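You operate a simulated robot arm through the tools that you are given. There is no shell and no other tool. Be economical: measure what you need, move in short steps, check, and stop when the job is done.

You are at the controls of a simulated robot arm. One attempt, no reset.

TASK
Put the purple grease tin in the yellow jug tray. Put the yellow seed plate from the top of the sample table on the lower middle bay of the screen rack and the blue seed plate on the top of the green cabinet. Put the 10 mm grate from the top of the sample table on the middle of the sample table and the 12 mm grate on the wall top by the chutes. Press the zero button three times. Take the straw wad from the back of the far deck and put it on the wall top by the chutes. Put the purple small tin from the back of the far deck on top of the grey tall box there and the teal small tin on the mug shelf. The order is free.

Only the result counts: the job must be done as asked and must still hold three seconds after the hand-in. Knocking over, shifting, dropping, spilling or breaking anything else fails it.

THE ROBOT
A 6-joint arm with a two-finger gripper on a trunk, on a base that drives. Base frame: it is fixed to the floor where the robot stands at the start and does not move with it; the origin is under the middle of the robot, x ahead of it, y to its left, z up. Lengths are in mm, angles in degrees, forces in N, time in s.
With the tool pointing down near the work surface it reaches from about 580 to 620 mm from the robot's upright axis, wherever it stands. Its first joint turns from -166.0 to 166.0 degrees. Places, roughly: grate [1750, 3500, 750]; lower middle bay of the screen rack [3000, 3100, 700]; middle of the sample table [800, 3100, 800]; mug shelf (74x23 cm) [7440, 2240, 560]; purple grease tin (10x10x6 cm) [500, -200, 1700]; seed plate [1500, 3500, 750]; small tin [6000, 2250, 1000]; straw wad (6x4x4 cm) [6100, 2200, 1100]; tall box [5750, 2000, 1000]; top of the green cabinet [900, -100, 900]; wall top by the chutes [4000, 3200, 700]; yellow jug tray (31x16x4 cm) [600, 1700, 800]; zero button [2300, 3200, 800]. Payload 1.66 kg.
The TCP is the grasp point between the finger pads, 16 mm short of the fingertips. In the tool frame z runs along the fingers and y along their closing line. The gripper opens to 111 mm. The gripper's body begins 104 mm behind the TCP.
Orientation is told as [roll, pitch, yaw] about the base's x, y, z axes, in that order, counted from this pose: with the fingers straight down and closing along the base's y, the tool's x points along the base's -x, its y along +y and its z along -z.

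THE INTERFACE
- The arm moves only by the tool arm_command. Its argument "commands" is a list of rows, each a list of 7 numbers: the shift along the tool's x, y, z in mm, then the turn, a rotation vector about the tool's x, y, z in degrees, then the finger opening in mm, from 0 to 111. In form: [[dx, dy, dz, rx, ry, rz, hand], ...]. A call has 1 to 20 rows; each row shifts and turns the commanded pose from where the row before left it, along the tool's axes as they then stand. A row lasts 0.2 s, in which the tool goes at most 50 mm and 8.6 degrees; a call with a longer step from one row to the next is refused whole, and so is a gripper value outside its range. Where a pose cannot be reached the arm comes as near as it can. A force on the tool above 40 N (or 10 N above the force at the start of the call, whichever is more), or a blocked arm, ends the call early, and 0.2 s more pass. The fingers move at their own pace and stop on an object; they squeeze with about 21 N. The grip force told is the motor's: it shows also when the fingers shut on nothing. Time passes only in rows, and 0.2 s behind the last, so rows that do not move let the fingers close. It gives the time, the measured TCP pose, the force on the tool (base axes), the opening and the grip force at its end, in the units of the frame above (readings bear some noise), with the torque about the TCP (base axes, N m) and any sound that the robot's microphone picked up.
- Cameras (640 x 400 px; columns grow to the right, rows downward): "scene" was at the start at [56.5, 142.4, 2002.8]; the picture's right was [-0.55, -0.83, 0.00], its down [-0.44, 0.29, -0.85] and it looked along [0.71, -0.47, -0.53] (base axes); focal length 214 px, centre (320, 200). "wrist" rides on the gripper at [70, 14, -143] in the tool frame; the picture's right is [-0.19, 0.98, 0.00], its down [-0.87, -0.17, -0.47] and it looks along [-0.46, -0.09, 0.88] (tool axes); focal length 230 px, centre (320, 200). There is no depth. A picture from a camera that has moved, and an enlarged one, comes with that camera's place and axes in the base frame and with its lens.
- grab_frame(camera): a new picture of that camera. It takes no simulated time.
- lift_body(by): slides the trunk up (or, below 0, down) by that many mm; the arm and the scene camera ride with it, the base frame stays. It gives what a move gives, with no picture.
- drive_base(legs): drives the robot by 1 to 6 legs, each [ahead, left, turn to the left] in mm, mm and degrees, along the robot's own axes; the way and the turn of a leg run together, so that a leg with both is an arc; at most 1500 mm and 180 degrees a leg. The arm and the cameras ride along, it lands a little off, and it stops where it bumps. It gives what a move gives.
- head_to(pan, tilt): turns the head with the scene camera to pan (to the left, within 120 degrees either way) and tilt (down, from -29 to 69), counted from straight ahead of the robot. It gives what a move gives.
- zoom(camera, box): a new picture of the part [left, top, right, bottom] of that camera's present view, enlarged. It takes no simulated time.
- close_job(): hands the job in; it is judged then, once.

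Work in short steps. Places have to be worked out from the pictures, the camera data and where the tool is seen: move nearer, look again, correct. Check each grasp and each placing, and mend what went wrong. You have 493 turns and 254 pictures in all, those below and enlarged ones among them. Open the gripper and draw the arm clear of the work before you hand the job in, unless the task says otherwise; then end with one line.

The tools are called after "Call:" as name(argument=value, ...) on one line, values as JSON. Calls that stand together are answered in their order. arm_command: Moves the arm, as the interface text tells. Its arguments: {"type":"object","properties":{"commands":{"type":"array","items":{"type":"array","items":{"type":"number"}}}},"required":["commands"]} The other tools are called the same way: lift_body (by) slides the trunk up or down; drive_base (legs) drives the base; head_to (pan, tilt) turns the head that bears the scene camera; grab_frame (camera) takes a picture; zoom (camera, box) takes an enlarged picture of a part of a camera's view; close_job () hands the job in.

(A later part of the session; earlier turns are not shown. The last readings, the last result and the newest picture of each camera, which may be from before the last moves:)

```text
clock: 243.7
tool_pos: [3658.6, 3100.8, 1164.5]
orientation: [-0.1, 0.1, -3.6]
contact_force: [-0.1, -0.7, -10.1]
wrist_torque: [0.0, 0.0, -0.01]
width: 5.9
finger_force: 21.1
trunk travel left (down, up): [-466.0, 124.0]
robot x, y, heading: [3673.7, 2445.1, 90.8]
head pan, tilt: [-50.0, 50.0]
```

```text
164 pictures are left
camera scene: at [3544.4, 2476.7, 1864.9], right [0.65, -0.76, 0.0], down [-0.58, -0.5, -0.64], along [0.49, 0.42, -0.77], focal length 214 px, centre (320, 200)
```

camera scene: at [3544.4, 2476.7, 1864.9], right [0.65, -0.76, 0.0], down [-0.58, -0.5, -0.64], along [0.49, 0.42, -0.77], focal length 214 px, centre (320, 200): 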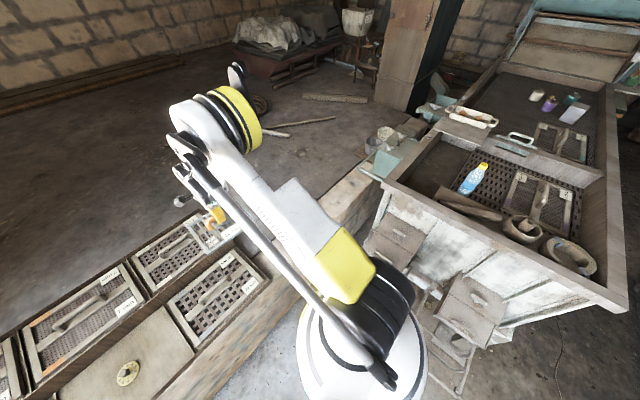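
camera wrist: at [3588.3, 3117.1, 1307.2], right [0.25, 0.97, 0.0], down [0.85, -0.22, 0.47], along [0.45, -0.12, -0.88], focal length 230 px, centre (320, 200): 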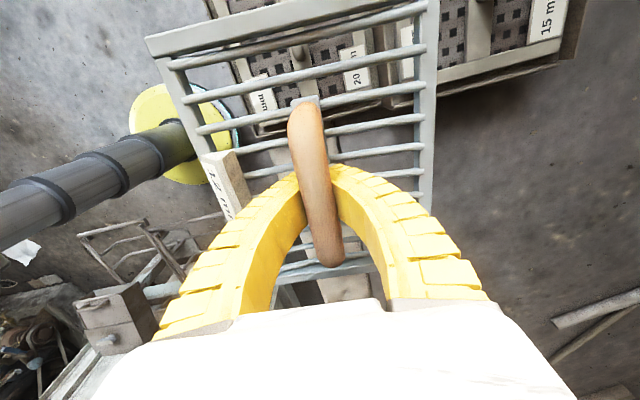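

I drive right 150 and ahead 100, then look through the wrist camera.

Call:
drive_base(legs=[[60, -150, -0.7]])

Call:
arm_command(commands=[[-40, 0, 0, 0, 0, 0, 0], [-40, 0, 0, 0, 0, 0, 0], [0, 0, 0, 0, 0, 0, 0]])

Call:
grab_frame(camera="wrist")

Call:
head_to(pan=0, tilt=55)

Call:
grab_frame(camera="scene")

```text
clock: 245.1
tool_pos: [3816.6, 3161.1, 1163.3]
orientation: [-0.1, 0.2, -4.3]
contact_force: [1.4, -0.1, -9.8]
wrist_torque: [-0.01, 0.04, 0.0]
width: 5.8
finger_force: 20.9
trunk travel left (down, up): [-466.0, 124.0]
robot x, y, heading: [3826.3, 2506.7, 89.8]
head pan, tilt: [-50.0, 50.0]
```

```text
clock: 245.9
tool_pos: [3896.7, 3154.5, 1163.7]
orientation: [-0.1, 0.1, -4.3]
contact_force: [-0.9, 0.5, -9.1]
wrist_torque: [0.01, 0.02, 0.0]
width: 6.0
finger_force: 20.8
trunk travel left (down, up): [-466.0, 124.0]
robot x, y, heading: [3825.5, 2508.7, 89.5]
head pan, tilt: [-50.0, 50.0]
```

```text
163 pictures are left
camera wrist: at [3825.7, 3172.8, 1306.5], right [0.26, 0.96, 0.0], down [0.85, -0.23, 0.47], along [0.45, -0.13, -0.88], focal length 230 px, centre (320, 200)
```

wrist: 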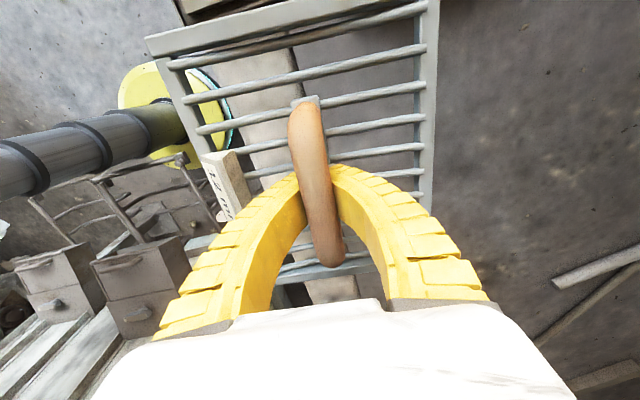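

```text
clock: 247.1
tool_pos: [3896.6, 3155.4, 1164.0]
orientation: [0.0, 0.1, -4.3]
contact_force: [0.1, 0.3, -9.0]
wrist_torque: [0.0, 0.01, 0.03]
width: 6.1
finger_force: 21.0
trunk travel left (down, up): [-466.0, 124.0]
robot x, y, heading: [3825.0, 2505.2, 89.7]
head pan, tilt: [0.0, 55.0]
```

```text
162 pictures are left
camera scene: at [3635.9, 2561.8, 1858.4], right [1.0, 0.0, 0.0], down [0.0, -0.82, -0.57], along [0.0, 0.57, -0.82], focal length 214 px, centre (320, 200)
```

scene: 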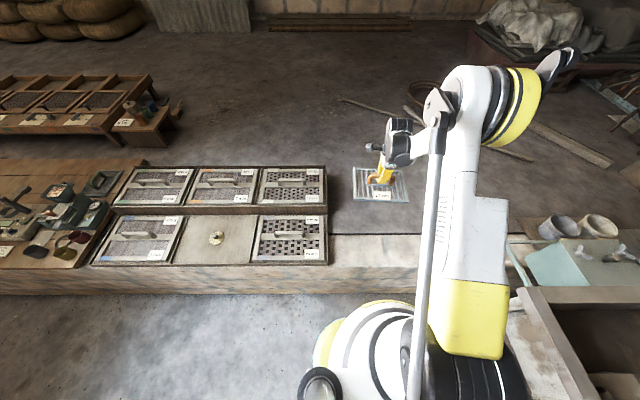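

Wall top spans y≈2925–3112 near here. Grate (22×18 cm) fits at ≈(3960,3018). I back up 90 mm and move the tool over that point.

Call:
drive_base(legs=[[-95, 0, 0]])

Call:
arm_command(commands=[[-32, -22, 0, 0, 0, -2, 0], [-32, -22, 0, 0, 0, -2, 0], [0, 0, 0, 0, 0, 0, 0]])

Call:
lift_body(by=-250)

Call:
grab_frame(camera="wrist")

Call:
grab_frame(camera="scene")

```text
clock: 248.2
tool_pos: [3895.5, 3061.1, 1164.4]
orientation: [0.0, 0.2, -4.1]
contact_force: [-1.4, -0.7, -10.0]
wrist_torque: [0.01, -0.02, 0.01]
width: 5.9
finger_force: 21.1
trunk travel left (down, up): [-466.0, 124.0]
robot x, y, heading: [3823.6, 2414.4, 89.9]
head pan, tilt: [0.0, 55.0]
```

```text
clock: 249.0
tool_pos: [3955.2, 3012.9, 1163.5]
orientation: [-0.2, 0.1, -0.2]
contact_force: [0.5, -0.1, -10.4]
wrist_torque: [-0.02, -0.01, -0.01]
width: 5.9
finger_force: 21.2
trunk travel left (down, up): [-466.0, 124.0]
robot x, y, heading: [3822.8, 2411.4, 90.0]
head pan, tilt: [0.0, 55.0]
```

```text
clock: 251.6
tool_pos: [3957.6, 3011.5, 912.5]
orientation: [-0.1, 0.1, -0.2]
contact_force: [0.0, -0.3, -9.4]
wrist_torque: [0.0, 0.01, -0.03]
width: 5.9
finger_force: 21.1
trunk travel left (down, up): [-216.0, 374.0]
robot x, y, heading: [3823.0, 2412.9, 89.8]
head pan, tilt: [0.0, 55.0]
```

```text
161 pictures are left
camera wrist: at [3884.6, 3025.8, 1056.7], right [0.19, 0.98, 0.0], down [0.87, -0.17, 0.47], along [0.46, -0.09, -0.88], focal length 230 px, centre (320, 200)
```

wrist: 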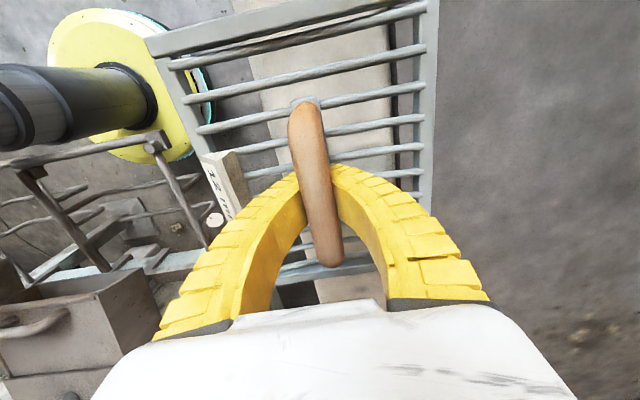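

```text
160 pictures are left
camera scene: at [3635.4, 2467.4, 1608.5], right [1.0, 0.0, 0.0], down [0.0, -0.82, -0.57], along [0.0, 0.57, -0.82], focal length 214 px, centre (320, 200)
```

scene: 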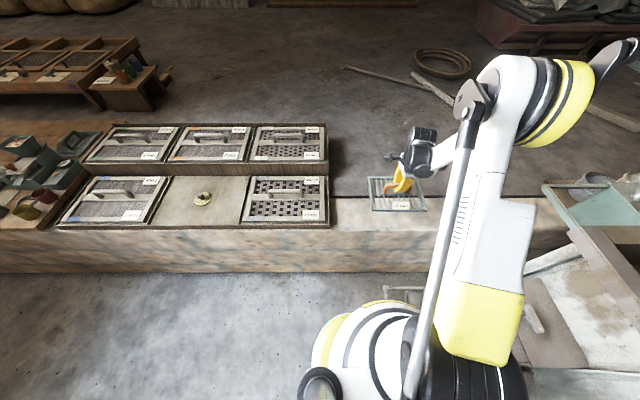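

Wall top here is y 2931–3128; I shift +17 in y and lower.

Call:
arm_command(commands=[[0, 17, 0, 0, 0, 0, 0], [0, 0, 0, 0, 0, 0, 0]])

Call:
lift_body(by=-140)

Call:
grab_frame(camera="wrist")

Call:
lift_body(by=-15)

```text
clock: 252.2
tool_pos: [3956.2, 3028.7, 912.3]
orientation: [-0.1, 0.1, -0.2]
contact_force: [-1.4, 1.0, -10.7]
wrist_torque: [0.01, -0.01, -0.01]
width: 6.0
finger_force: 20.6
trunk travel left (down, up): [-216.0, 374.0]
robot x, y, heading: [3821.0, 2413.1, 89.9]
head pan, tilt: [0.0, 55.0]
```

```text
clock: 253.9
tool_pos: [3955.6, 3028.5, 774.7]
orientation: [-0.1, 0.1, -0.2]
contact_force: [0.6, -0.2, -9.0]
wrist_torque: [0.01, 0.0, 0.01]
width: 6.2
finger_force: 20.8
trunk travel left (down, up): [-76.0, 514.0]
robot x, y, heading: [3825.7, 2413.7, 90.1]
head pan, tilt: [0.0, 55.0]
```

```text
159 pictures are left
camera wrist: at [3884.6, 3042.4, 917.3], right [0.19, 0.98, 0.0], down [0.87, -0.17, 0.47], along [0.46, -0.09, -0.88], focal length 230 px, centre (320, 200)
```

wrist: 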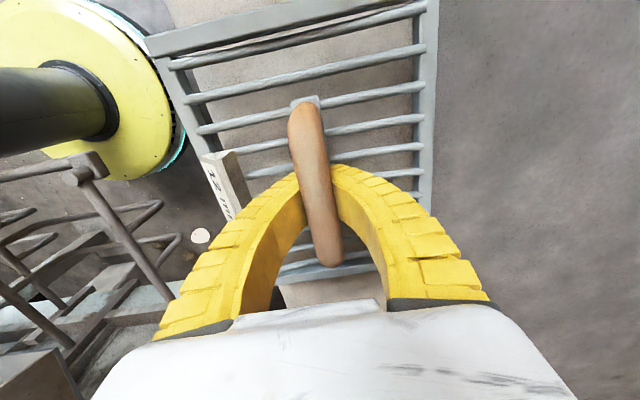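

```text
clock: 254.5
tool_pos: [3955.9, 3028.6, 759.2]
orientation: [-0.1, 0.1, -0.2]
contact_force: [-0.1, 0.0, -9.0]
wrist_torque: [-0.02, 0.0, 0.02]
width: 6.0
finger_force: 20.8
trunk travel left (down, up): [-61.0, 529.0]
robot x, y, heading: [3822.0, 2412.8, 89.7]
head pan, tilt: [0.0, 55.0]
```

Call:
lift_body(by=-12)

Call:
lift_body(by=-8)

Call:
lift_body(by=-8)

Call:
lift_body(by=-8)

```text
clock: 255.1
tool_pos: [3956.0, 3030.0, 746.6]
orientation: [-0.1, 0.2, -0.2]
contact_force: [0.1, 0.4, -8.8]
wrist_torque: [0.0, 0.04, 0.0]
width: 6.0
finger_force: 21.3
trunk travel left (down, up): [-49.0, 541.0]
robot x, y, heading: [3823.3, 2412.5, 89.8]
head pan, tilt: [0.0, 55.0]
```

```text
clock: 255.7
tool_pos: [3955.4, 3028.8, 738.5]
orientation: [-0.1, 0.1, -0.2]
contact_force: [0.5, -0.5, -3.5]
wrist_torque: [-0.04, 0.02, 0.02]
width: 6.1
finger_force: 21.1
trunk travel left (down, up): [-41.0, 549.0]
robot x, y, heading: [3821.0, 2415.3, 90.1]
head pan, tilt: [0.0, 55.0]
```

```text
clock: 256.2
tool_pos: [3953.9, 3030.2, 732.6]
orientation: [-0.2, 0.2, -0.2]
contact_force: [-0.3, -0.1, -0.9]
wrist_torque: [0.0, -0.03, 0.02]
width: 0.0
finger_force: 21.5
trunk travel left (down, up): [-33.0, 557.0]
robot x, y, heading: [3824.5, 2409.8, 90.1]
head pan, tilt: [0.0, 55.0]
```

```text
clock: 256.8
tool_pos: [3956.1, 3027.6, 723.4]
orientation: [0.1, 0.1, -0.1]
contact_force: [0.7, -1.5, 14.1]
wrist_torque: [-0.06, 0.0, 0.08]
width: 5.8
finger_force: 21.2
trunk travel left (down, up): [-25.0, 565.0]
robot x, y, heading: [3822.9, 2411.7, 89.9]
head pan, tilt: [0.0, 55.0]
```

Grate has landed; the fingertips now touch it. I raise 8, open, and rise.

Call:
lift_body(by=8)

Call:
arm_command(commands=[[0, 0, 0, 0, 0, 0, 60], [0, 0, 0, 0, 0, 0, 60], [0, 0, 0, 0, 0, 0, 60]])

Call:
lift_body(by=200)

Call:
grab_frame(camera="wrist")

Call:
grab_frame(camera="scene")

```text
clock: 257.4
tool_pos: [3954.9, 3028.6, 731.3]
orientation: [-0.1, 0.1, -0.2]
contact_force: [-0.8, 0.3, 0.2]
wrist_torque: [-0.02, -0.01, -0.04]
width: 0.1
finger_force: 20.8
trunk travel left (down, up): [-33.0, 557.0]
robot x, y, heading: [3825.2, 2415.8, 89.8]
head pan, tilt: [0.0, 55.0]
```

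```text
clock: 258.2
tool_pos: [3954.4, 3029.0, 730.7]
orientation: [-0.1, 0.1, -0.2]
contact_force: [0.0, 0.1, -0.8]
wrist_torque: [-0.01, 0.02, -0.01]
width: 61.9
finger_force: 0.8
trunk travel left (down, up): [-33.0, 557.0]
robot x, y, heading: [3826.5, 2414.2, 90.1]
head pan, tilt: [0.0, 55.0]
```

```text
clock: 260.3
tool_pos: [3955.5, 3027.9, 931.4]
orientation: [-0.1, 0.1, -0.2]
contact_force: [-0.1, -0.4, -0.7]
wrist_torque: [0.02, 0.0, 0.01]
width: 62.0
finger_force: 1.5
trunk travel left (down, up): [-233.0, 357.0]
robot x, y, heading: [3822.9, 2408.1, 89.9]
head pan, tilt: [0.0, 55.0]
```

```text
158 pictures are left
camera wrist: at [3884.5, 3042.1, 1074.3], right [0.19, 0.98, 0.0], down [0.87, -0.17, 0.47], along [0.46, -0.09, -0.88], focal length 230 px, centre (320, 200)
```

wrist: 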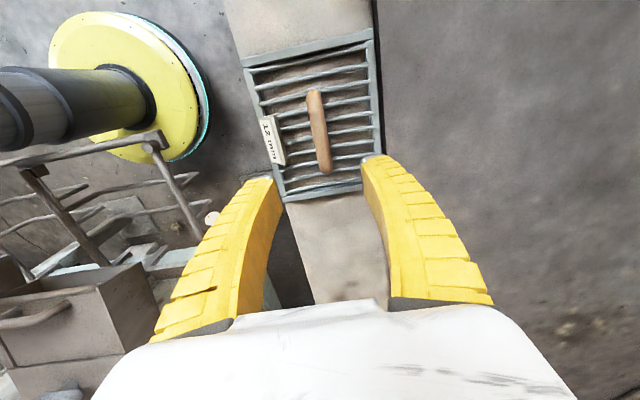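

```text
157 pictures are left
camera scene: at [3635.2, 2466.7, 1625.3], right [1.0, 0.0, 0.0], down [0.0, -0.82, -0.57], along [0.0, 0.57, -0.82], focal length 214 px, centre (320, 200)
```

scene: 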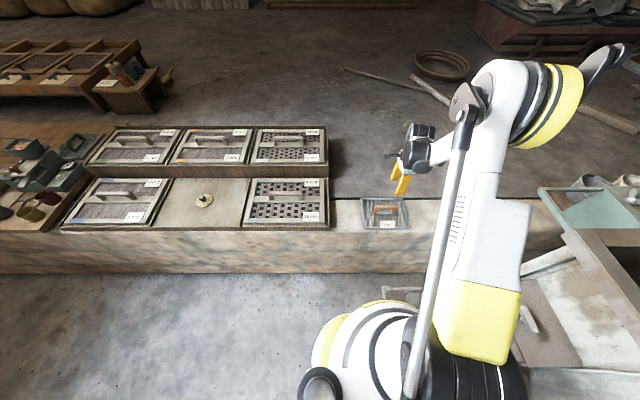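

12 mm grate is placed. Next the far deck: I raise the arm high, then drive left, back down the aisle to y≈1450 and look toward the machine.

Call:
lift_body(by=350)

Call:
drive_base(legs=[[0, 170, 0], [-960, 0, 0]])

Call:
head_to(pan=-60, tilt=30)

Call:
grab_frame(camera="scene")

Call:
zoom(camera="scene", box=[200, 60, 440, 210])

```text
clock: 263.8
tool_pos: [3955.0, 3028.6, 1280.8]
orientation: [-0.2, 0.0, -0.1]
contact_force: [0.6, 0.3, -0.3]
wrist_torque: [0.01, 0.04, 0.01]
width: 61.9
finger_force: 1.6
trunk travel left (down, up): [-583.0, 7.0]
robot x, y, heading: [3822.3, 2412.4, 90.0]
head pan, tilt: [0.0, 55.0]
```

```text
clock: 269.8
tool_pos: [3786.7, 2078.8, 1281.1]
orientation: [0.0, 0.2, 0.1]
contact_force: [0.3, -0.4, -0.6]
wrist_torque: [0.05, 0.01, 0.0]
width: 62.0
finger_force: 1.9
trunk travel left (down, up): [-583.0, 7.0]
robot x, y, heading: [3660.0, 1458.9, 90.3]
head pan, tilt: [0.0, 55.0]
```

```text
clock: 271.1
tool_pos: [3788.0, 2077.9, 1280.3]
orientation: [0.0, 0.1, 0.1]
contact_force: [0.2, -0.1, -0.3]
wrist_torque: [0.03, 0.0, 0.0]
width: 62.0
finger_force: 1.1
trunk travel left (down, up): [-583.0, 7.0]
robot x, y, heading: [3661.7, 1461.5, 90.2]
head pan, tilt: [-60.0, 30.0]
```

```text
156 pictures are left
camera scene: at [3548.1, 1488.3, 2011.4], right [0.5, -0.86, 0.0], down [-0.43, -0.25, -0.87], along [0.75, 0.44, -0.5], focal length 214 px, centre (320, 200)
```

scene: 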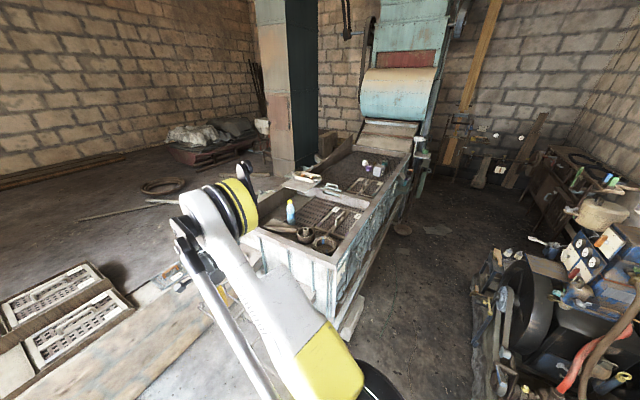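

```text
2.67 times, centred on (320, 135) of scene
camera zoom: at [3548.1, 1488.3, 2011.4], right [0.5, -0.86, 0.0], down [-0.43, -0.25, -0.87], along [0.75, 0.44, -0.5], focal length 572 px, centre (320, 373)
```

zoom: 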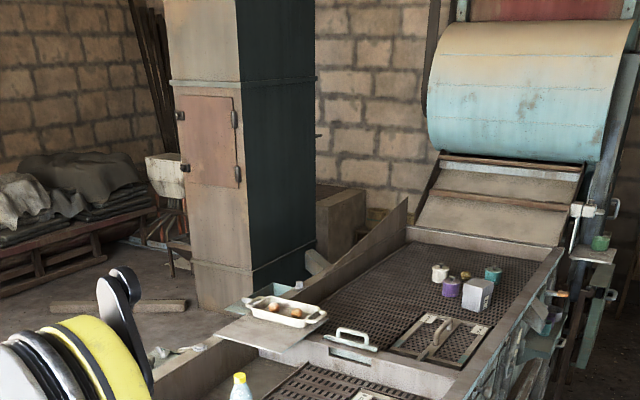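

On the far deck I see the white, purple and teal small tins, the straw wad and the grey box. I raise the arm 120 mm more and drive along the aisle to x≈5700.

Call:
arm_command(commands=[[0, 0, -40, 0, 0, 0, 60], [0, 0, -40, 0, 0, 0, 60], [0, 0, -40, 0, 0, 0, 60], [0, 0, 0, 0, 0, 0, 60]])

Call:
drive_base(legs=[[-60, 0, 0], [0, -1000, 0], [0, -1000, 0]])

Call:
grab_frame(camera="scene")

Call:
grab_frame(camera="wrist")

```text
clock: 272.1
tool_pos: [3787.6, 2079.8, 1401.5]
orientation: [-0.2, 0.1, 0.1]
contact_force: [0.4, 0.3, 0.5]
wrist_torque: [0.01, -0.03, 0.0]
width: 61.9
finger_force: 1.4
trunk travel left (down, up): [-583.0, 7.0]
robot x, y, heading: [3658.0, 1463.5, 90.3]
head pan, tilt: [-60.0, 30.0]
```

```text
clock: 282.7
tool_pos: [5818.9, 2001.0, 1401.7]
orientation: [0.0, 0.2, -1.1]
contact_force: [-0.5, 1.2, 0.0]
wrist_torque: [0.0, -0.03, 0.02]
width: 62.1
finger_force: 0.8
trunk travel left (down, up): [-583.0, 7.0]
robot x, y, heading: [5679.7, 1387.2, 88.7]
head pan, tilt: [-60.0, 30.0]
```

```text
154 pictures are left
camera scene: at [5568.5, 1414.9, 2011.5], right [0.49, -0.87, 0.0], down [-0.44, -0.24, -0.87], along [0.76, 0.42, -0.5], focal length 214 px, centre (320, 200)
```

scene: 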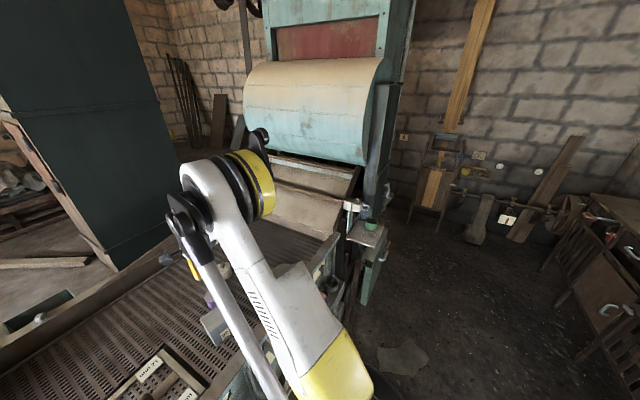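

```text
153 pictures are left
camera wrist: at [5748.7, 2016.5, 1544.6], right [0.21, 0.98, 0.0], down [0.86, -0.18, 0.47], along [0.46, -0.1, -0.88], focal length 230 px, centre (320, 200)
```

wrist: 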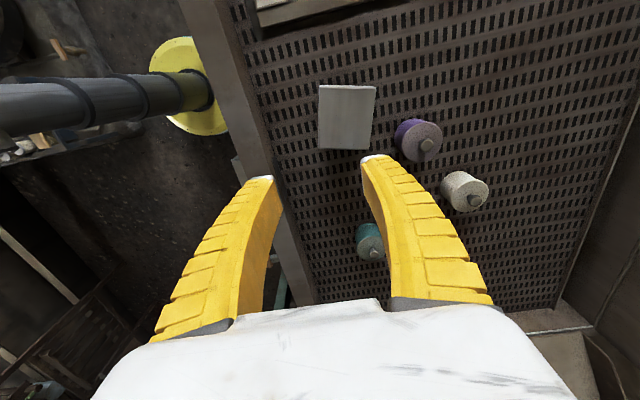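

Good view: grey box ≈(5824,2050), purple ≈(5907,2197), white ≈(6048,2299), teal ≈(6154,2065). I drive right 250 to see the straw wad and triangulate.

Call:
drive_base(legs=[[0, -250, 1.3]])

Call:
grab_frame(camera="wrist")

Call:
head_to(pan=0, tilt=45)

Call:
grab_frame(camera="scene")

```text
clock: 284.5
tool_pos: [6056.7, 2002.5, 1401.4]
orientation: [-0.1, 0.2, -0.2]
contact_force: [0.2, 0.6, 0.8]
wrist_torque: [-0.02, 0.0, 0.01]
width: 61.9
finger_force: 1.2
trunk travel left (down, up): [-583.0, 7.0]
robot x, y, heading: [5926.8, 1386.0, 90.0]
head pan, tilt: [-60.0, 30.0]
```

```text
152 pictures are left
camera wrist: at [5986.4, 2015.5, 1544.6], right [0.19, 0.98, 0.0], down [0.87, -0.17, 0.47], along [0.46, -0.09, -0.88], focal length 230 px, centre (320, 200)
```

wrist: 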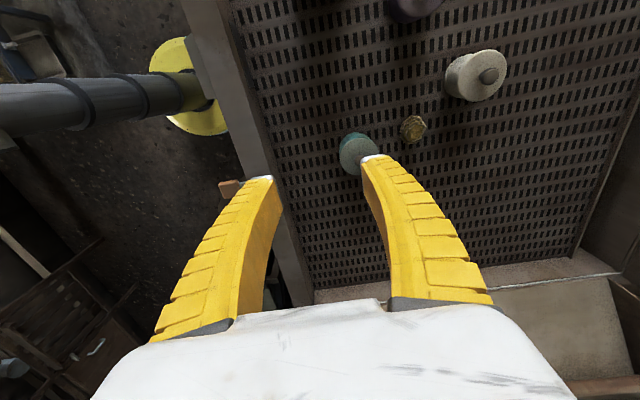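

```text
clock: 285.8
tool_pos: [6056.8, 2002.3, 1401.3]
orientation: [-0.1, 0.1, -0.1]
contact_force: [0.2, 0.1, -0.1]
wrist_torque: [0.01, -0.04, -0.03]
width: 62.1
finger_force: 1.4
trunk travel left (down, up): [-583.0, 7.0]
robot x, y, heading: [5927.0, 1385.0, 90.1]
head pan, tilt: [0.0, 45.0]
```

```text
151 pictures are left
camera scene: at [5737.8, 1447.0, 1988.8], right [1.0, 0.0, 0.0], down [0.0, -0.71, -0.71], along [0.0, 0.71, -0.71], focal length 214 px, centre (320, 200)
```

scene: 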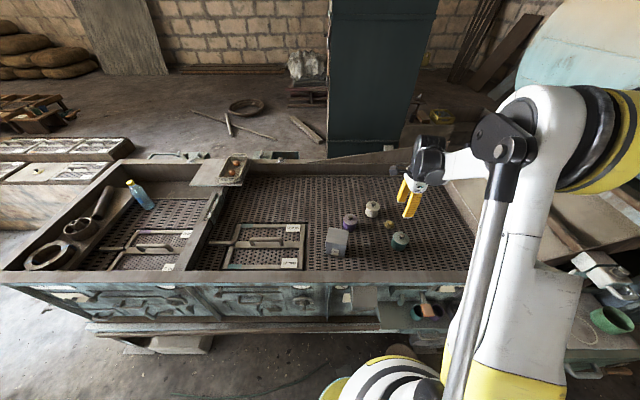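

Estimates: straw (6112,2186,~1060), teal (6125,2064), purple (5897,2186), grey box top (5818,2047,~1140). I drive ahead 110 and bring the tool over the purple tin.

Call:
drive_base(legs=[[110, 0, 0]])

Call:
arm_command(commands=[[40, 20, 0, 0, 0, 0, 111], [40, 20, 0, 0, 0, 0, 111], [40, 20, 0, 0, 0, 0, 111], [38, 15, 0, 0, 0, 0, 111], [0, 0, 0, 0, 0, 0, 111]])

Call:
grab_frame(camera="wrist")

```text
clock: 287.0
tool_pos: [6057.5, 2109.6, 1400.8]
orientation: [0.0, 0.1, -0.1]
contact_force: [-0.4, -0.2, 0.5]
wrist_torque: [-0.05, 0.03, 0.02]
width: 62.1
finger_force: 1.3
trunk travel left (down, up): [-583.0, 7.0]
robot x, y, heading: [5925.2, 1492.6, 90.0]
head pan, tilt: [0.0, 45.0]
```

```text
clock: 288.2
tool_pos: [5899.8, 2184.8, 1400.0]
orientation: [0.1, 0.2, -0.1]
contact_force: [-0.4, -1.0, -0.6]
wrist_torque: [0.02, 0.02, 0.01]
width: 110.7
finger_force: 0.2
trunk travel left (down, up): [-583.0, 7.0]
robot x, y, heading: [5928.0, 1490.1, 89.9]
head pan, tilt: [0.0, 45.0]
```

```text
150 pictures are left
camera wrist: at [5829.2, 2198.0, 1544.2], right [0.19, 0.98, 0.0], down [0.87, -0.17, 0.47], along [0.46, -0.09, -0.88], focal length 230 px, centre (320, 200)
```

wrist: 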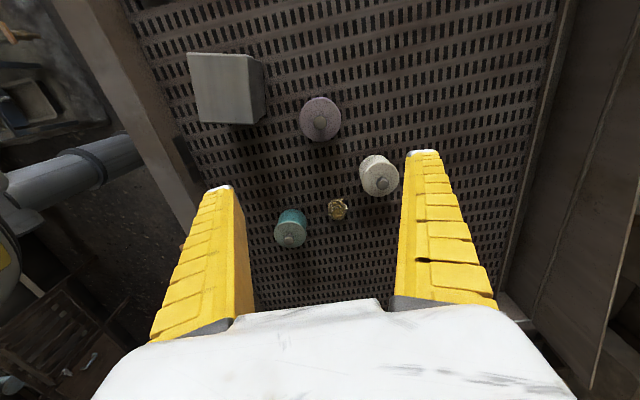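

Purple is right below. I lower 200 and look.

Call:
lift_body(by=-200)

Call:
grab_frame(camera="wrist")

```text
clock: 290.4
tool_pos: [5898.4, 2185.1, 1200.9]
orientation: [0.0, 0.0, -0.1]
contact_force: [-1.2, -0.6, -0.8]
wrist_torque: [-0.03, -0.02, 0.01]
width: 110.9
finger_force: 0.0
trunk travel left (down, up): [-383.0, 207.0]
robot x, y, heading: [5927.9, 1490.6, 89.8]
head pan, tilt: [0.0, 45.0]
```

```text
149 pictures are left
camera wrist: at [5828.0, 2198.4, 1344.0], right [0.19, 0.98, 0.0], down [0.87, -0.17, 0.47], along [0.46, -0.09, -0.88], focal length 230 px, centre (320, 200)
```

wrist: 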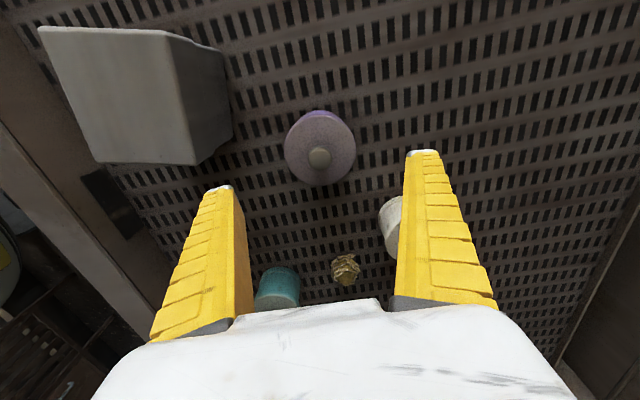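

Lid top ≈1106, centred within 3 mm. I lower around it to z≈1078 and grip.

Call:
arm_command(commands=[[3, 0, 0, 0, 0, 0, 111], [0, 0, 0, 0, 0, 0, 111]])

Call:
lift_body(by=-100)

Call:
grab_frame(camera="wrist")

```text
clock: 291.0
tool_pos: [5895.6, 2186.0, 1200.9]
orientation: [-0.1, 0.1, -0.1]
contact_force: [-1.3, -0.6, 0.3]
wrist_torque: [0.0, 0.02, -0.02]
width: 110.7
finger_force: 0.1
trunk travel left (down, up): [-383.0, 207.0]
robot x, y, heading: [5926.8, 1492.2, 90.0]
head pan, tilt: [0.0, 45.0]
```

```text
clock: 292.3
tool_pos: [5896.0, 2184.8, 1100.8]
orientation: [0.0, 0.1, -0.1]
contact_force: [-0.4, -0.1, 0.4]
wrist_torque: [0.03, -0.01, 0.0]
width: 110.9
finger_force: 0.1
trunk travel left (down, up): [-283.0, 307.0]
robot x, y, heading: [5926.0, 1492.9, 90.0]
head pan, tilt: [0.0, 45.0]
```

```text
148 pictures are left
camera wrist: at [5825.0, 2198.2, 1244.1], right [0.19, 0.98, 0.0], down [0.87, -0.17, 0.47], along [0.46, -0.09, -0.88], focal length 230 px, centre (320, 200)
```

wrist: 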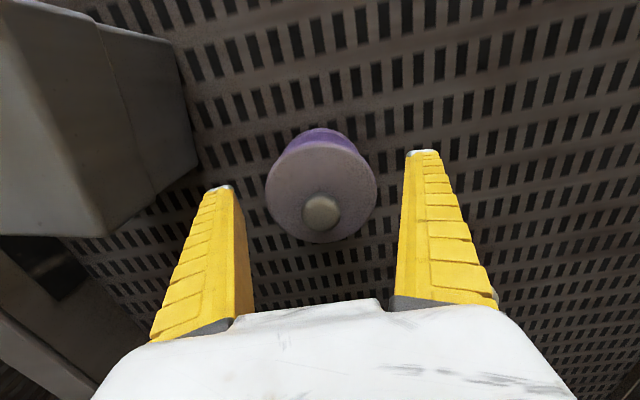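

Call:
lift_body(by=-25)

Call:
arm_command(commands=[[0, 0, 0, 0, 0, 0, 62], [0, 0, 0, 0, 0, 0, 62], [0, 0, 0, 0, 0, 0, 62]])

Call:
lift_body(by=30)

Call:
grab_frame(camera="wrist")

```text
clock: 293.0
tool_pos: [5896.2, 2185.6, 1075.9]
orientation: [0.1, 0.1, -0.2]
contact_force: [-0.2, -0.3, -0.3]
wrist_torque: [0.01, 0.04, 0.06]
width: 111.0
finger_force: 0.1
trunk travel left (down, up): [-258.0, 332.0]
robot x, y, heading: [5925.4, 1493.6, 90.1]
head pan, tilt: [0.0, 45.0]
```

```text
clock: 293.8
tool_pos: [5895.3, 2185.6, 1076.6]
orientation: [0.0, 0.1, -0.1]
contact_force: [-0.9, -0.7, 0.1]
wrist_torque: [0.02, -0.06, 0.0]
width: 72.5
finger_force: 20.8
trunk travel left (down, up): [-258.0, 332.0]
robot x, y, heading: [5924.8, 1493.3, 89.8]
head pan, tilt: [0.0, 45.0]
heard: snap
```

```text
clock: 294.6
tool_pos: [5896.1, 2183.7, 1105.2]
orientation: [-0.1, 0.1, -0.2]
contact_force: [0.2, -0.2, -0.9]
wrist_torque: [-0.02, -0.02, 0.02]
width: 72.4
finger_force: 20.9
trunk travel left (down, up): [-288.0, 302.0]
robot x, y, heading: [5927.1, 1490.5, 89.7]
head pan, tilt: [0.0, 45.0]
```

```text
147 pictures are left
camera wrist: at [5824.9, 2198.5, 1248.7], right [0.19, 0.98, 0.0], down [0.87, -0.17, 0.47], along [0.46, -0.09, -0.88], focal length 230 px, centre (320, 200)
```

wrist: 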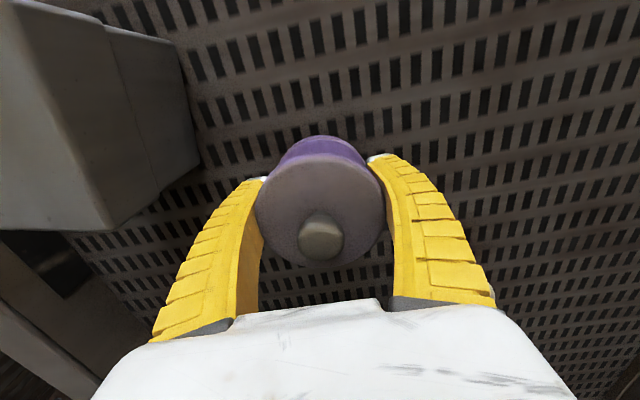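

Purple tin held. I lift 130 and move it over the grey box (5817,2040).

Call:
lift_body(by=140)

Call:
arm_command(commands=[[20, -36, 0, 0, 0, 0, 62], [20, -36, 0, 0, 0, 0, 62], [20, -37, 0, 0, 0, 0, 62], [19, -37, 0, 0, 0, 0, 62], [0, 0, 0, 0, 0, 0, 62]])

Call:
grab_frame(camera="wrist")

Call:
grab_frame(camera="scene")

```text
clock: 296.2
tool_pos: [5895.7, 2184.9, 1245.6]
orientation: [-0.1, 0.1, -0.1]
contact_force: [0.5, 0.2, -0.3]
wrist_torque: [0.0, -0.02, 0.03]
width: 71.8
finger_force: 21.0
trunk travel left (down, up): [-428.0, 162.0]
robot x, y, heading: [5926.5, 1489.0, 89.9]
head pan, tilt: [0.0, 45.0]
```

```text
clock: 297.4
tool_pos: [5815.0, 2040.0, 1243.1]
orientation: [-0.1, 0.1, -0.2]
contact_force: [-0.4, -0.8, -2.0]
wrist_torque: [-0.05, 0.02, 0.04]
width: 71.8
finger_force: 20.9
trunk travel left (down, up): [-428.0, 162.0]
robot x, y, heading: [5927.3, 1490.9, 90.1]
head pan, tilt: [0.0, 45.0]
```

```text
146 pictures are left
camera wrist: at [5744.6, 2053.3, 1386.6], right [0.19, 0.98, 0.0], down [0.87, -0.17, 0.47], along [0.46, -0.09, -0.88], focal length 230 px, centre (320, 200)
```

wrist: 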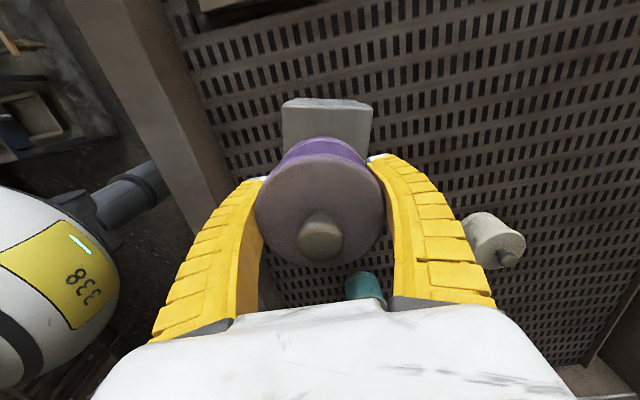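

```text
145 pictures are left
camera scene: at [5738.6, 1556.7, 1833.8], right [1.0, 0.0, 0.0], down [0.0, -0.71, -0.71], along [0.0, 0.71, -0.71], focal length 214 px, centre (320, 200)
```

scene: 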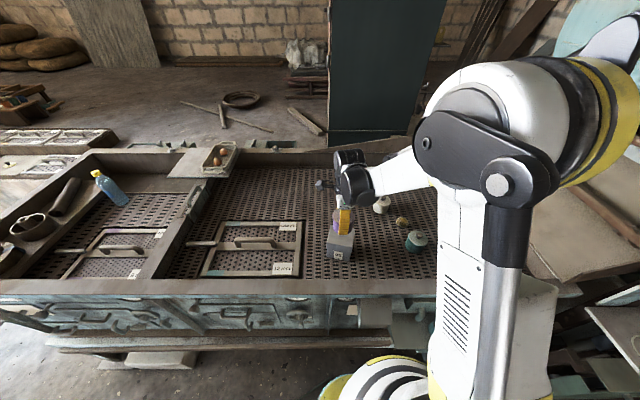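

Centred over the box. I lower stepwise and feel for contact near TCP ≈1175.

Call:
lift_body(by=-45)

Call:
grab_frame(camera="scene")

Call:
zoom(camera="scene", box=[300, 150, 400, 212])

```text
clock: 298.3
tool_pos: [5814.7, 2038.9, 1198.9]
orientation: [-0.1, 0.0, -0.1]
contact_force: [0.0, 0.0, -0.5]
wrist_torque: [0.02, -0.02, 0.01]
width: 72.0
finger_force: 20.6
trunk travel left (down, up): [-383.0, 207.0]
robot x, y, heading: [5924.3, 1495.3, 89.8]
head pan, tilt: [0.0, 45.0]
```

```text
144 pictures are left
camera scene: at [5738.2, 1555.6, 1788.9], right [1.0, 0.0, 0.0], down [0.0, -0.71, -0.71], along [0.0, 0.71, -0.71], focal length 214 px, centre (320, 200)
```

scene: 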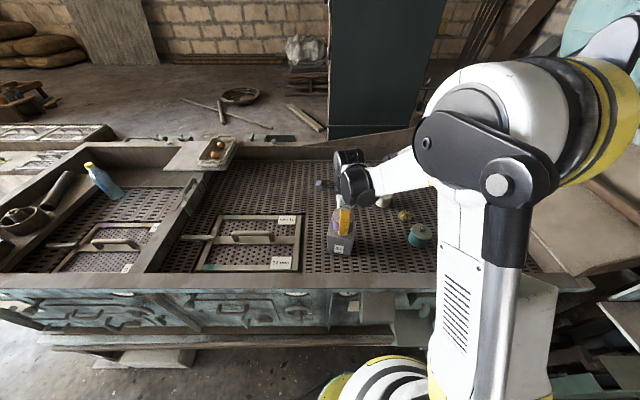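

```text
6.40 times, centred on (350, 181) of scene
camera zoom: at [5738.2, 1555.6, 1788.9], right [1.0, 0.0, 0.0], down [0.0, -0.71, -0.71], along [0.0, 0.71, -0.71], focal length 1373 px, centre (128, 322)
```

zoom: 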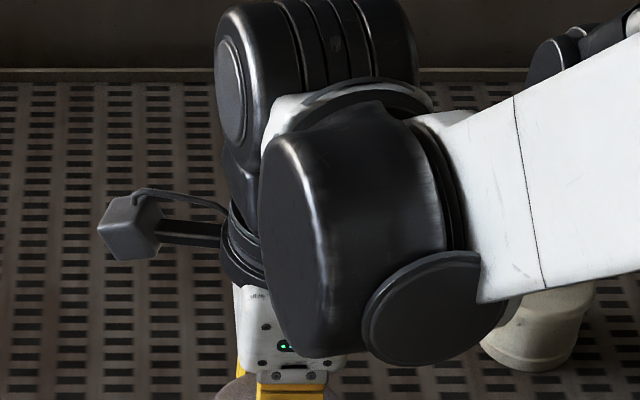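

Call:
zoom(camera="scene", box=[310, 200, 374, 240])

Call:
lift_body(by=-10)

Call:
lift_body(by=-6)

Call:
lift_body(by=-6)

```text
10.00 times, centred on (342, 220) of scene
camera zoom: at [5738.2, 1555.6, 1788.9], right [1.0, 0.0, 0.0], down [0.0, -0.71, -0.71], along [0.0, 0.71, -0.71], focal length 2145 px, centre (100, 0)
```

zoom: 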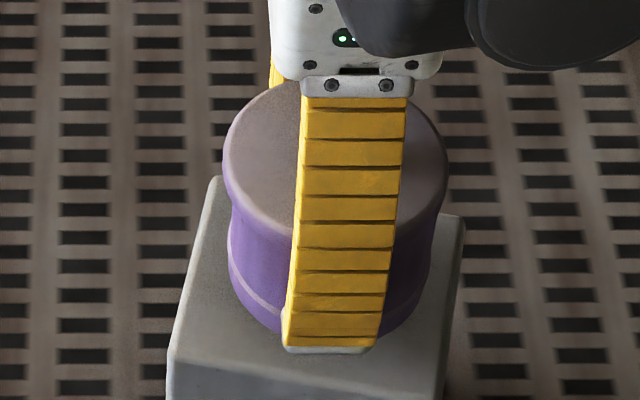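

```text
clock: 298.9
tool_pos: [5815.4, 2038.8, 1188.2]
orientation: [-0.1, 0.1, -0.1]
contact_force: [0.1, 0.0, -2.0]
wrist_torque: [0.0, -0.01, 0.01]
width: 71.7
finger_force: 21.2
trunk travel left (down, up): [-373.0, 217.0]
robot x, y, heading: [5926.0, 1490.6, 90.1]
head pan, tilt: [0.0, 45.0]
```

```text
clock: 299.4
tool_pos: [5814.6, 2039.6, 1183.0]
orientation: [-0.1, 0.2, 0.0]
contact_force: [-1.6, 2.9, 12.3]
wrist_torque: [0.06, -0.01, 0.0]
width: 71.9
finger_force: 20.7
trunk travel left (down, up): [-367.0, 223.0]
robot x, y, heading: [5928.0, 1489.7, 89.7]
head pan, tilt: [0.0, 45.0]
```

```text
clock: 300.0
tool_pos: [5814.0, 2040.0, 1176.6]
orientation: [-0.2, 0.2, -0.1]
contact_force: [-2.7, 2.4, 8.0]
wrist_torque: [-0.02, 0.01, -0.03]
width: 71.7
finger_force: 20.7
trunk travel left (down, up): [-361.0, 229.0]
robot x, y, heading: [5928.0, 1495.1, 89.8]
head pan, tilt: [0.0, 45.0]
```

Contact. I zoom, then release.

Call:
lift_body(by=4)

Call:
zoom(camera="scene", box=[310, 200, 374, 240])

```text
clock: 300.5
tool_pos: [5815.1, 2039.8, 1181.1]
orientation: [0.0, 0.1, -0.2]
contact_force: [0.4, -0.6, -1.4]
wrist_torque: [-0.03, -0.01, 0.0]
width: 71.6
finger_force: 20.6
trunk travel left (down, up): [-365.0, 225.0]
robot x, y, heading: [5927.2, 1492.5, 90.0]
head pan, tilt: [0.0, 45.0]
```

```text
10.00 times, centred on (342, 220) of scene
camera zoom: at [5738.0, 1555.5, 1770.8], right [1.0, 0.0, 0.0], down [0.0, -0.71, -0.71], along [0.0, 0.71, -0.71], focal length 2145 px, centre (100, 0)
```

zoom: 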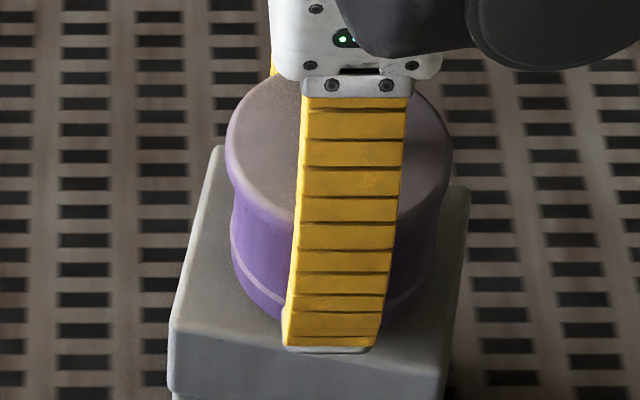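

It's over the top. Lower 3, open, and rise.

Call:
lift_body(by=-4)

Call:
arm_command(commands=[[0, 0, 0, 0, 0, 0, 80], [0, 0, 0, 0, 0, 0, 100], [0, 0, 0, 0, 0, 0, 111], [0, 0, 0, 0, 0, 0, 111]])

Call:
lift_body(by=200)

Call:
zoom(camera="scene", box=[290, 190, 450, 290])

Call:
grab_frame(camera="wrist")

```text
clock: 301.1
tool_pos: [5814.3, 2039.2, 1175.9]
orientation: [0.0, 0.0, 0.0]
contact_force: [-0.4, 0.2, 4.5]
wrist_torque: [-0.02, 0.02, -0.02]
width: 71.2
finger_force: 21.3
trunk travel left (down, up): [-361.0, 229.0]
robot x, y, heading: [5926.5, 1490.4, 89.8]
head pan, tilt: [0.0, 45.0]
```

```text
clock: 302.1
tool_pos: [5816.2, 2040.5, 1176.9]
orientation: [-0.1, 0.2, -0.1]
contact_force: [0.6, -0.4, 0.8]
wrist_torque: [-0.03, 0.01, 0.02]
width: 110.8
finger_force: 0.1
trunk travel left (down, up): [-361.0, 229.0]
robot x, y, heading: [5924.3, 1491.1, 90.0]
head pan, tilt: [0.0, 45.0]
heard: snap
```

```text
clock: 304.2
tool_pos: [5815.6, 2039.3, 1376.3]
orientation: [-0.1, 0.1, -0.1]
contact_force: [-0.2, 0.8, -0.3]
wrist_torque: [-0.02, 0.01, -0.03]
width: 110.9
finger_force: 0.2
trunk travel left (down, up): [-561.0, 29.0]
robot x, y, heading: [5924.6, 1493.5, 90.0]
head pan, tilt: [0.0, 45.0]
```

```text
4.00 times, centred on (370, 240) of scene
camera zoom: at [5738.0, 1555.6, 1966.7], right [1.0, 0.0, 0.0], down [0.0, -0.71, -0.71], along [0.0, 0.71, -0.71], focal length 858 px, centre (120, 40)
```

zoom: 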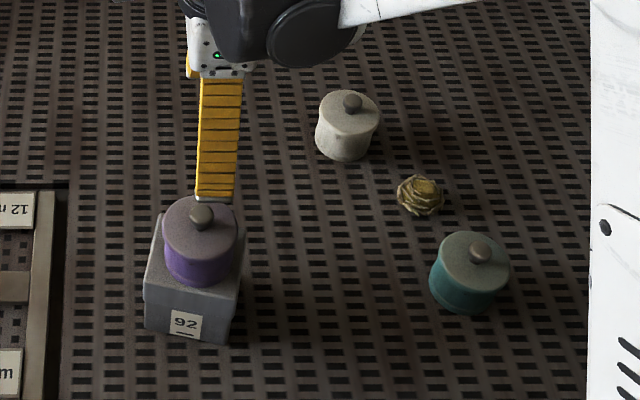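

```text
139 pictures are left
camera wrist: at [5744.2, 2052.7, 1519.8], right [0.19, 0.98, 0.0], down [0.87, -0.17, 0.47], along [0.46, -0.09, -0.88], focal length 230 px, centre (320, 200)
```

wrist: 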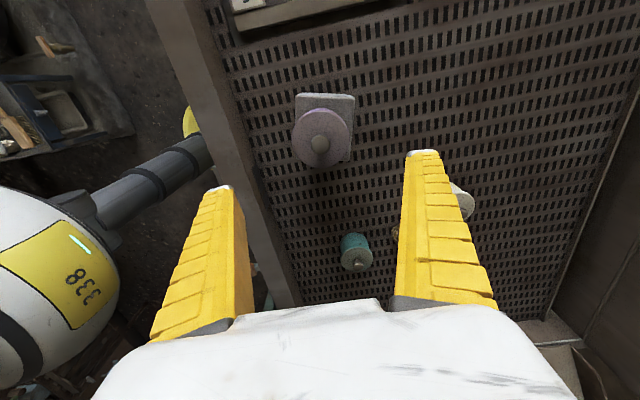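

Purple tin sits on the grey box. Next the straw wad at ≈(6112,2186): I move over it.

Call:
arm_command(commands=[[-42.5, 21, 0, 0, 0, 0, 80], [-42.5, 21, 0, 0, 0, 0, 80], [-42.5, 21, 0, 0, 0, 0, 80], [-42.5, 21, 0, 0, 0, 0, 80], [-42.5, 21, 0, 0, 0, 0, 80], [-42.5, 21, 0, 0, 0, 0, 80], [-42, 21, 0, 0, 0, 0, 80], [0, 0, 0, 0, 0, 0, 80]])

Call:
lift_body(by=-200)

Call:
grab_frame(camera="wrist")

```text
clock: 306.0
tool_pos: [6110.2, 2186.6, 1374.3]
orientation: [0.0, 0.1, -0.1]
contact_force: [-0.2, -0.4, 0.4]
wrist_torque: [0.02, -0.04, 0.04]
width: 81.7
finger_force: 0.9
trunk travel left (down, up): [-561.0, 29.0]
robot x, y, heading: [5925.7, 1492.1, 90.0]
head pan, tilt: [0.0, 45.0]
```

```text
clock: 308.2
tool_pos: [6111.3, 2186.7, 1174.8]
orientation: [-0.1, 0.1, -0.1]
contact_force: [0.7, -0.6, -0.4]
wrist_torque: [0.01, 0.05, -0.01]
width: 81.3
finger_force: 1.4
trunk travel left (down, up): [-361.0, 229.0]
robot x, y, heading: [5925.4, 1491.3, 89.8]
head pan, tilt: [0.0, 45.0]
```

```text
138 pictures are left
camera wrist: at [6040.0, 2200.1, 1317.7], right [0.19, 0.98, 0.0], down [0.87, -0.17, 0.47], along [0.46, -0.09, -0.88], focal length 230 px, centre (320, 200)
```

wrist: 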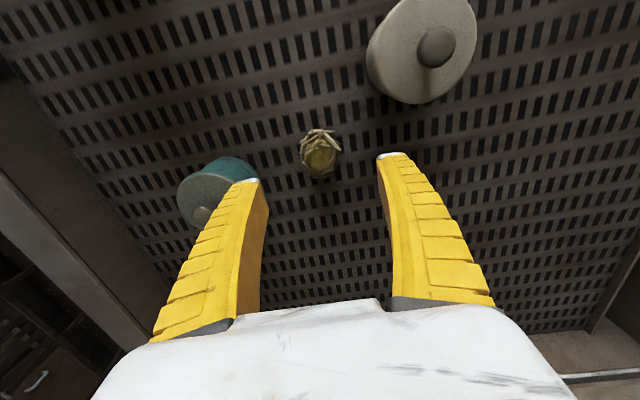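

Aligned over the wad. Lower to ≈1056 with a 70 mm opening and grip.

Call:
arm_command(commands=[[-2, 0, 0, 0, 0, 0, 70], [0, 0, 0, 0, 0, 0, 70]])

Call:
lift_body(by=-105)

Call:
grab_frame(camera="wrist")

```text
clock: 308.8
tool_pos: [6113.0, 2186.2, 1174.3]
orientation: [-0.1, 0.2, -0.1]
contact_force: [-0.7, -0.5, 0.1]
wrist_torque: [0.0, 0.02, 0.01]
width: 71.8
finger_force: 1.0
trunk travel left (down, up): [-361.0, 229.0]
robot x, y, heading: [5923.4, 1495.0, 89.9]
head pan, tilt: [0.0, 45.0]
```

```text
clock: 310.2
tool_pos: [6112.0, 2188.0, 1069.1]
orientation: [-0.2, 0.1, -0.1]
contact_force: [0.1, -0.4, 0.2]
wrist_torque: [0.03, -0.01, 0.02]
width: 71.7
finger_force: 1.0
trunk travel left (down, up): [-256.0, 334.0]
robot x, y, heading: [5927.5, 1492.4, 89.9]
head pan, tilt: [0.0, 45.0]
```

```text
137 pictures are left
camera wrist: at [6042.0, 2200.5, 1212.6], right [0.19, 0.98, 0.0], down [0.87, -0.17, 0.47], along [0.46, -0.09, -0.88], focal length 230 px, centre (320, 200)
```

wrist: 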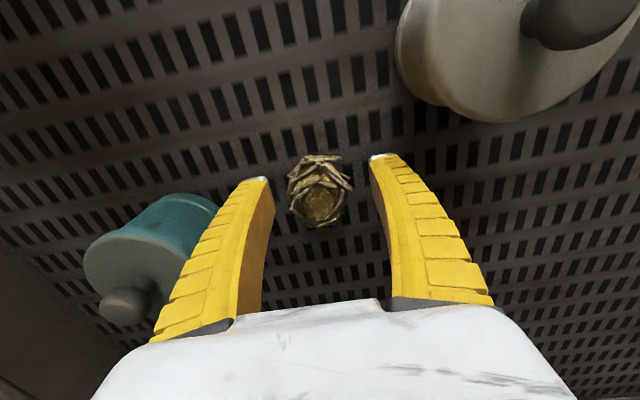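

Call:
lift_body(by=-8)

Call:
arm_command(commands=[[0, 0, 0, 0, 0, 0, 25], [0, 0, 0, 0, 0, 0, 25], [0, 0, 0, 0, 0, 0, 25]])

Call:
lift_body(by=40)

Call:
grab_frame(camera="wrist")

```text
clock: 310.7
tool_pos: [6112.5, 2186.3, 1061.2]
orientation: [-0.1, 0.1, -0.1]
contact_force: [-0.3, 0.3, 0.1]
wrist_torque: [-0.01, 0.02, -0.01]
width: 71.4
finger_force: 0.7
trunk travel left (down, up): [-248.0, 342.0]
robot x, y, heading: [5927.0, 1493.8, 90.1]
head pan, tilt: [0.0, 45.0]
```

```text
clock: 311.5
tool_pos: [6113.7, 2187.1, 1061.6]
orientation: [0.0, 0.1, 0.0]
contact_force: [1.5, 2.0, 7.6]
wrist_torque: [0.03, -0.14, 0.0]
width: 34.5
finger_force: 21.1
trunk travel left (down, up): [-248.0, 342.0]
robot x, y, heading: [5930.5, 1490.1, 89.9]
head pan, tilt: [0.0, 45.0]
```

```text
clock: 312.4
tool_pos: [6114.2, 2188.0, 1100.4]
orientation: [-0.2, 0.0, 0.1]
contact_force: [0.3, -0.4, 0.4]
wrist_torque: [0.0, 0.01, -0.01]
width: 32.9
finger_force: 21.0
trunk travel left (down, up): [-288.0, 302.0]
robot x, y, heading: [5927.6, 1494.6, 89.8]
head pan, tilt: [0.0, 45.0]
```

```text
136 pictures are left
camera wrist: at [6042.1, 2200.8, 1244.2], right [0.19, 0.98, 0.0], down [0.87, -0.17, 0.47], along [0.46, -0.09, -0.88], focal length 230 px, centre (320, 200)
```

wrist: 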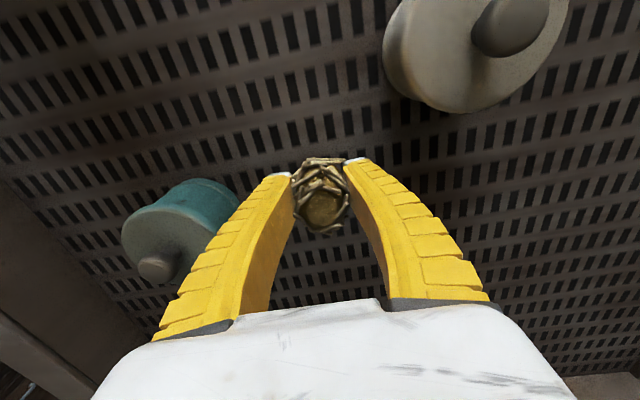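

Straw held. I raise high and drive back to the wall top by the chutes.

Call:
lift_body(by=285)

Call:
drive_base(legs=[[-90, 0, 0], [0, 1140, 0], [0, 1130, 0]])

Call:
drive_base(legs=[[1000, 0, 0]])

Call:
grab_frame(camera="wrist")

```text
clock: 315.2
tool_pos: [6111.6, 2187.6, 1385.3]
orientation: [-0.1, 0.2, 0.0]
contact_force: [-0.2, -0.4, -0.5]
wrist_torque: [0.0, 0.01, 0.02]
width: 32.4
finger_force: 20.6
trunk travel left (down, up): [-573.0, 17.0]
robot x, y, heading: [5925.9, 1492.7, 89.7]
head pan, tilt: [0.0, 45.0]
```

```text
clock: 327.1
tool_pos: [3856.3, 2096.1, 1386.1]
orientation: [-0.1, 0.1, -0.6]
contact_force: [0.2, 0.3, -1.2]
wrist_torque: [-0.02, 0.04, -0.01]
width: 31.9
finger_force: 21.2
trunk travel left (down, up): [-573.0, 17.0]
robot x, y, heading: [3667.4, 1400.1, 89.5]
head pan, tilt: [0.0, 45.0]
```

```text
clock: 332.3
tool_pos: [3855.4, 3102.0, 1386.2]
orientation: [0.0, 0.1, -0.2]
contact_force: [-1.3, -0.2, -0.1]
wrist_torque: [0.0, -0.04, 0.04]
width: 31.7
finger_force: 21.6
trunk travel left (down, up): [-573.0, 17.0]
robot x, y, heading: [3671.0, 2406.5, 90.0]
head pan, tilt: [0.0, 45.0]
```

```text
135 pictures are left
camera wrist: at [3784.6, 3117.0, 1529.3], right [0.19, 0.98, 0.0], down [0.87, -0.17, 0.47], along [0.46, -0.09, -0.88], focal length 230 px, centre (320, 200)
```

wrist: 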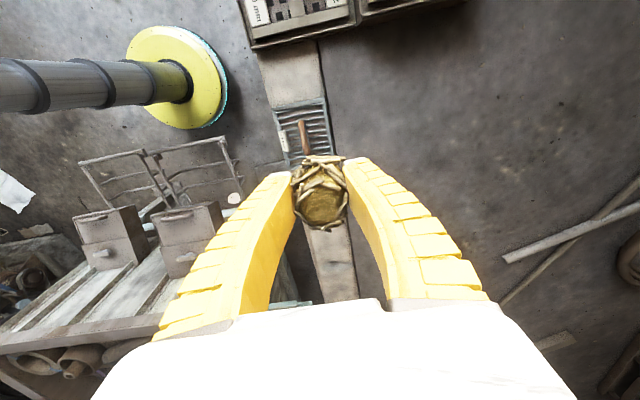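

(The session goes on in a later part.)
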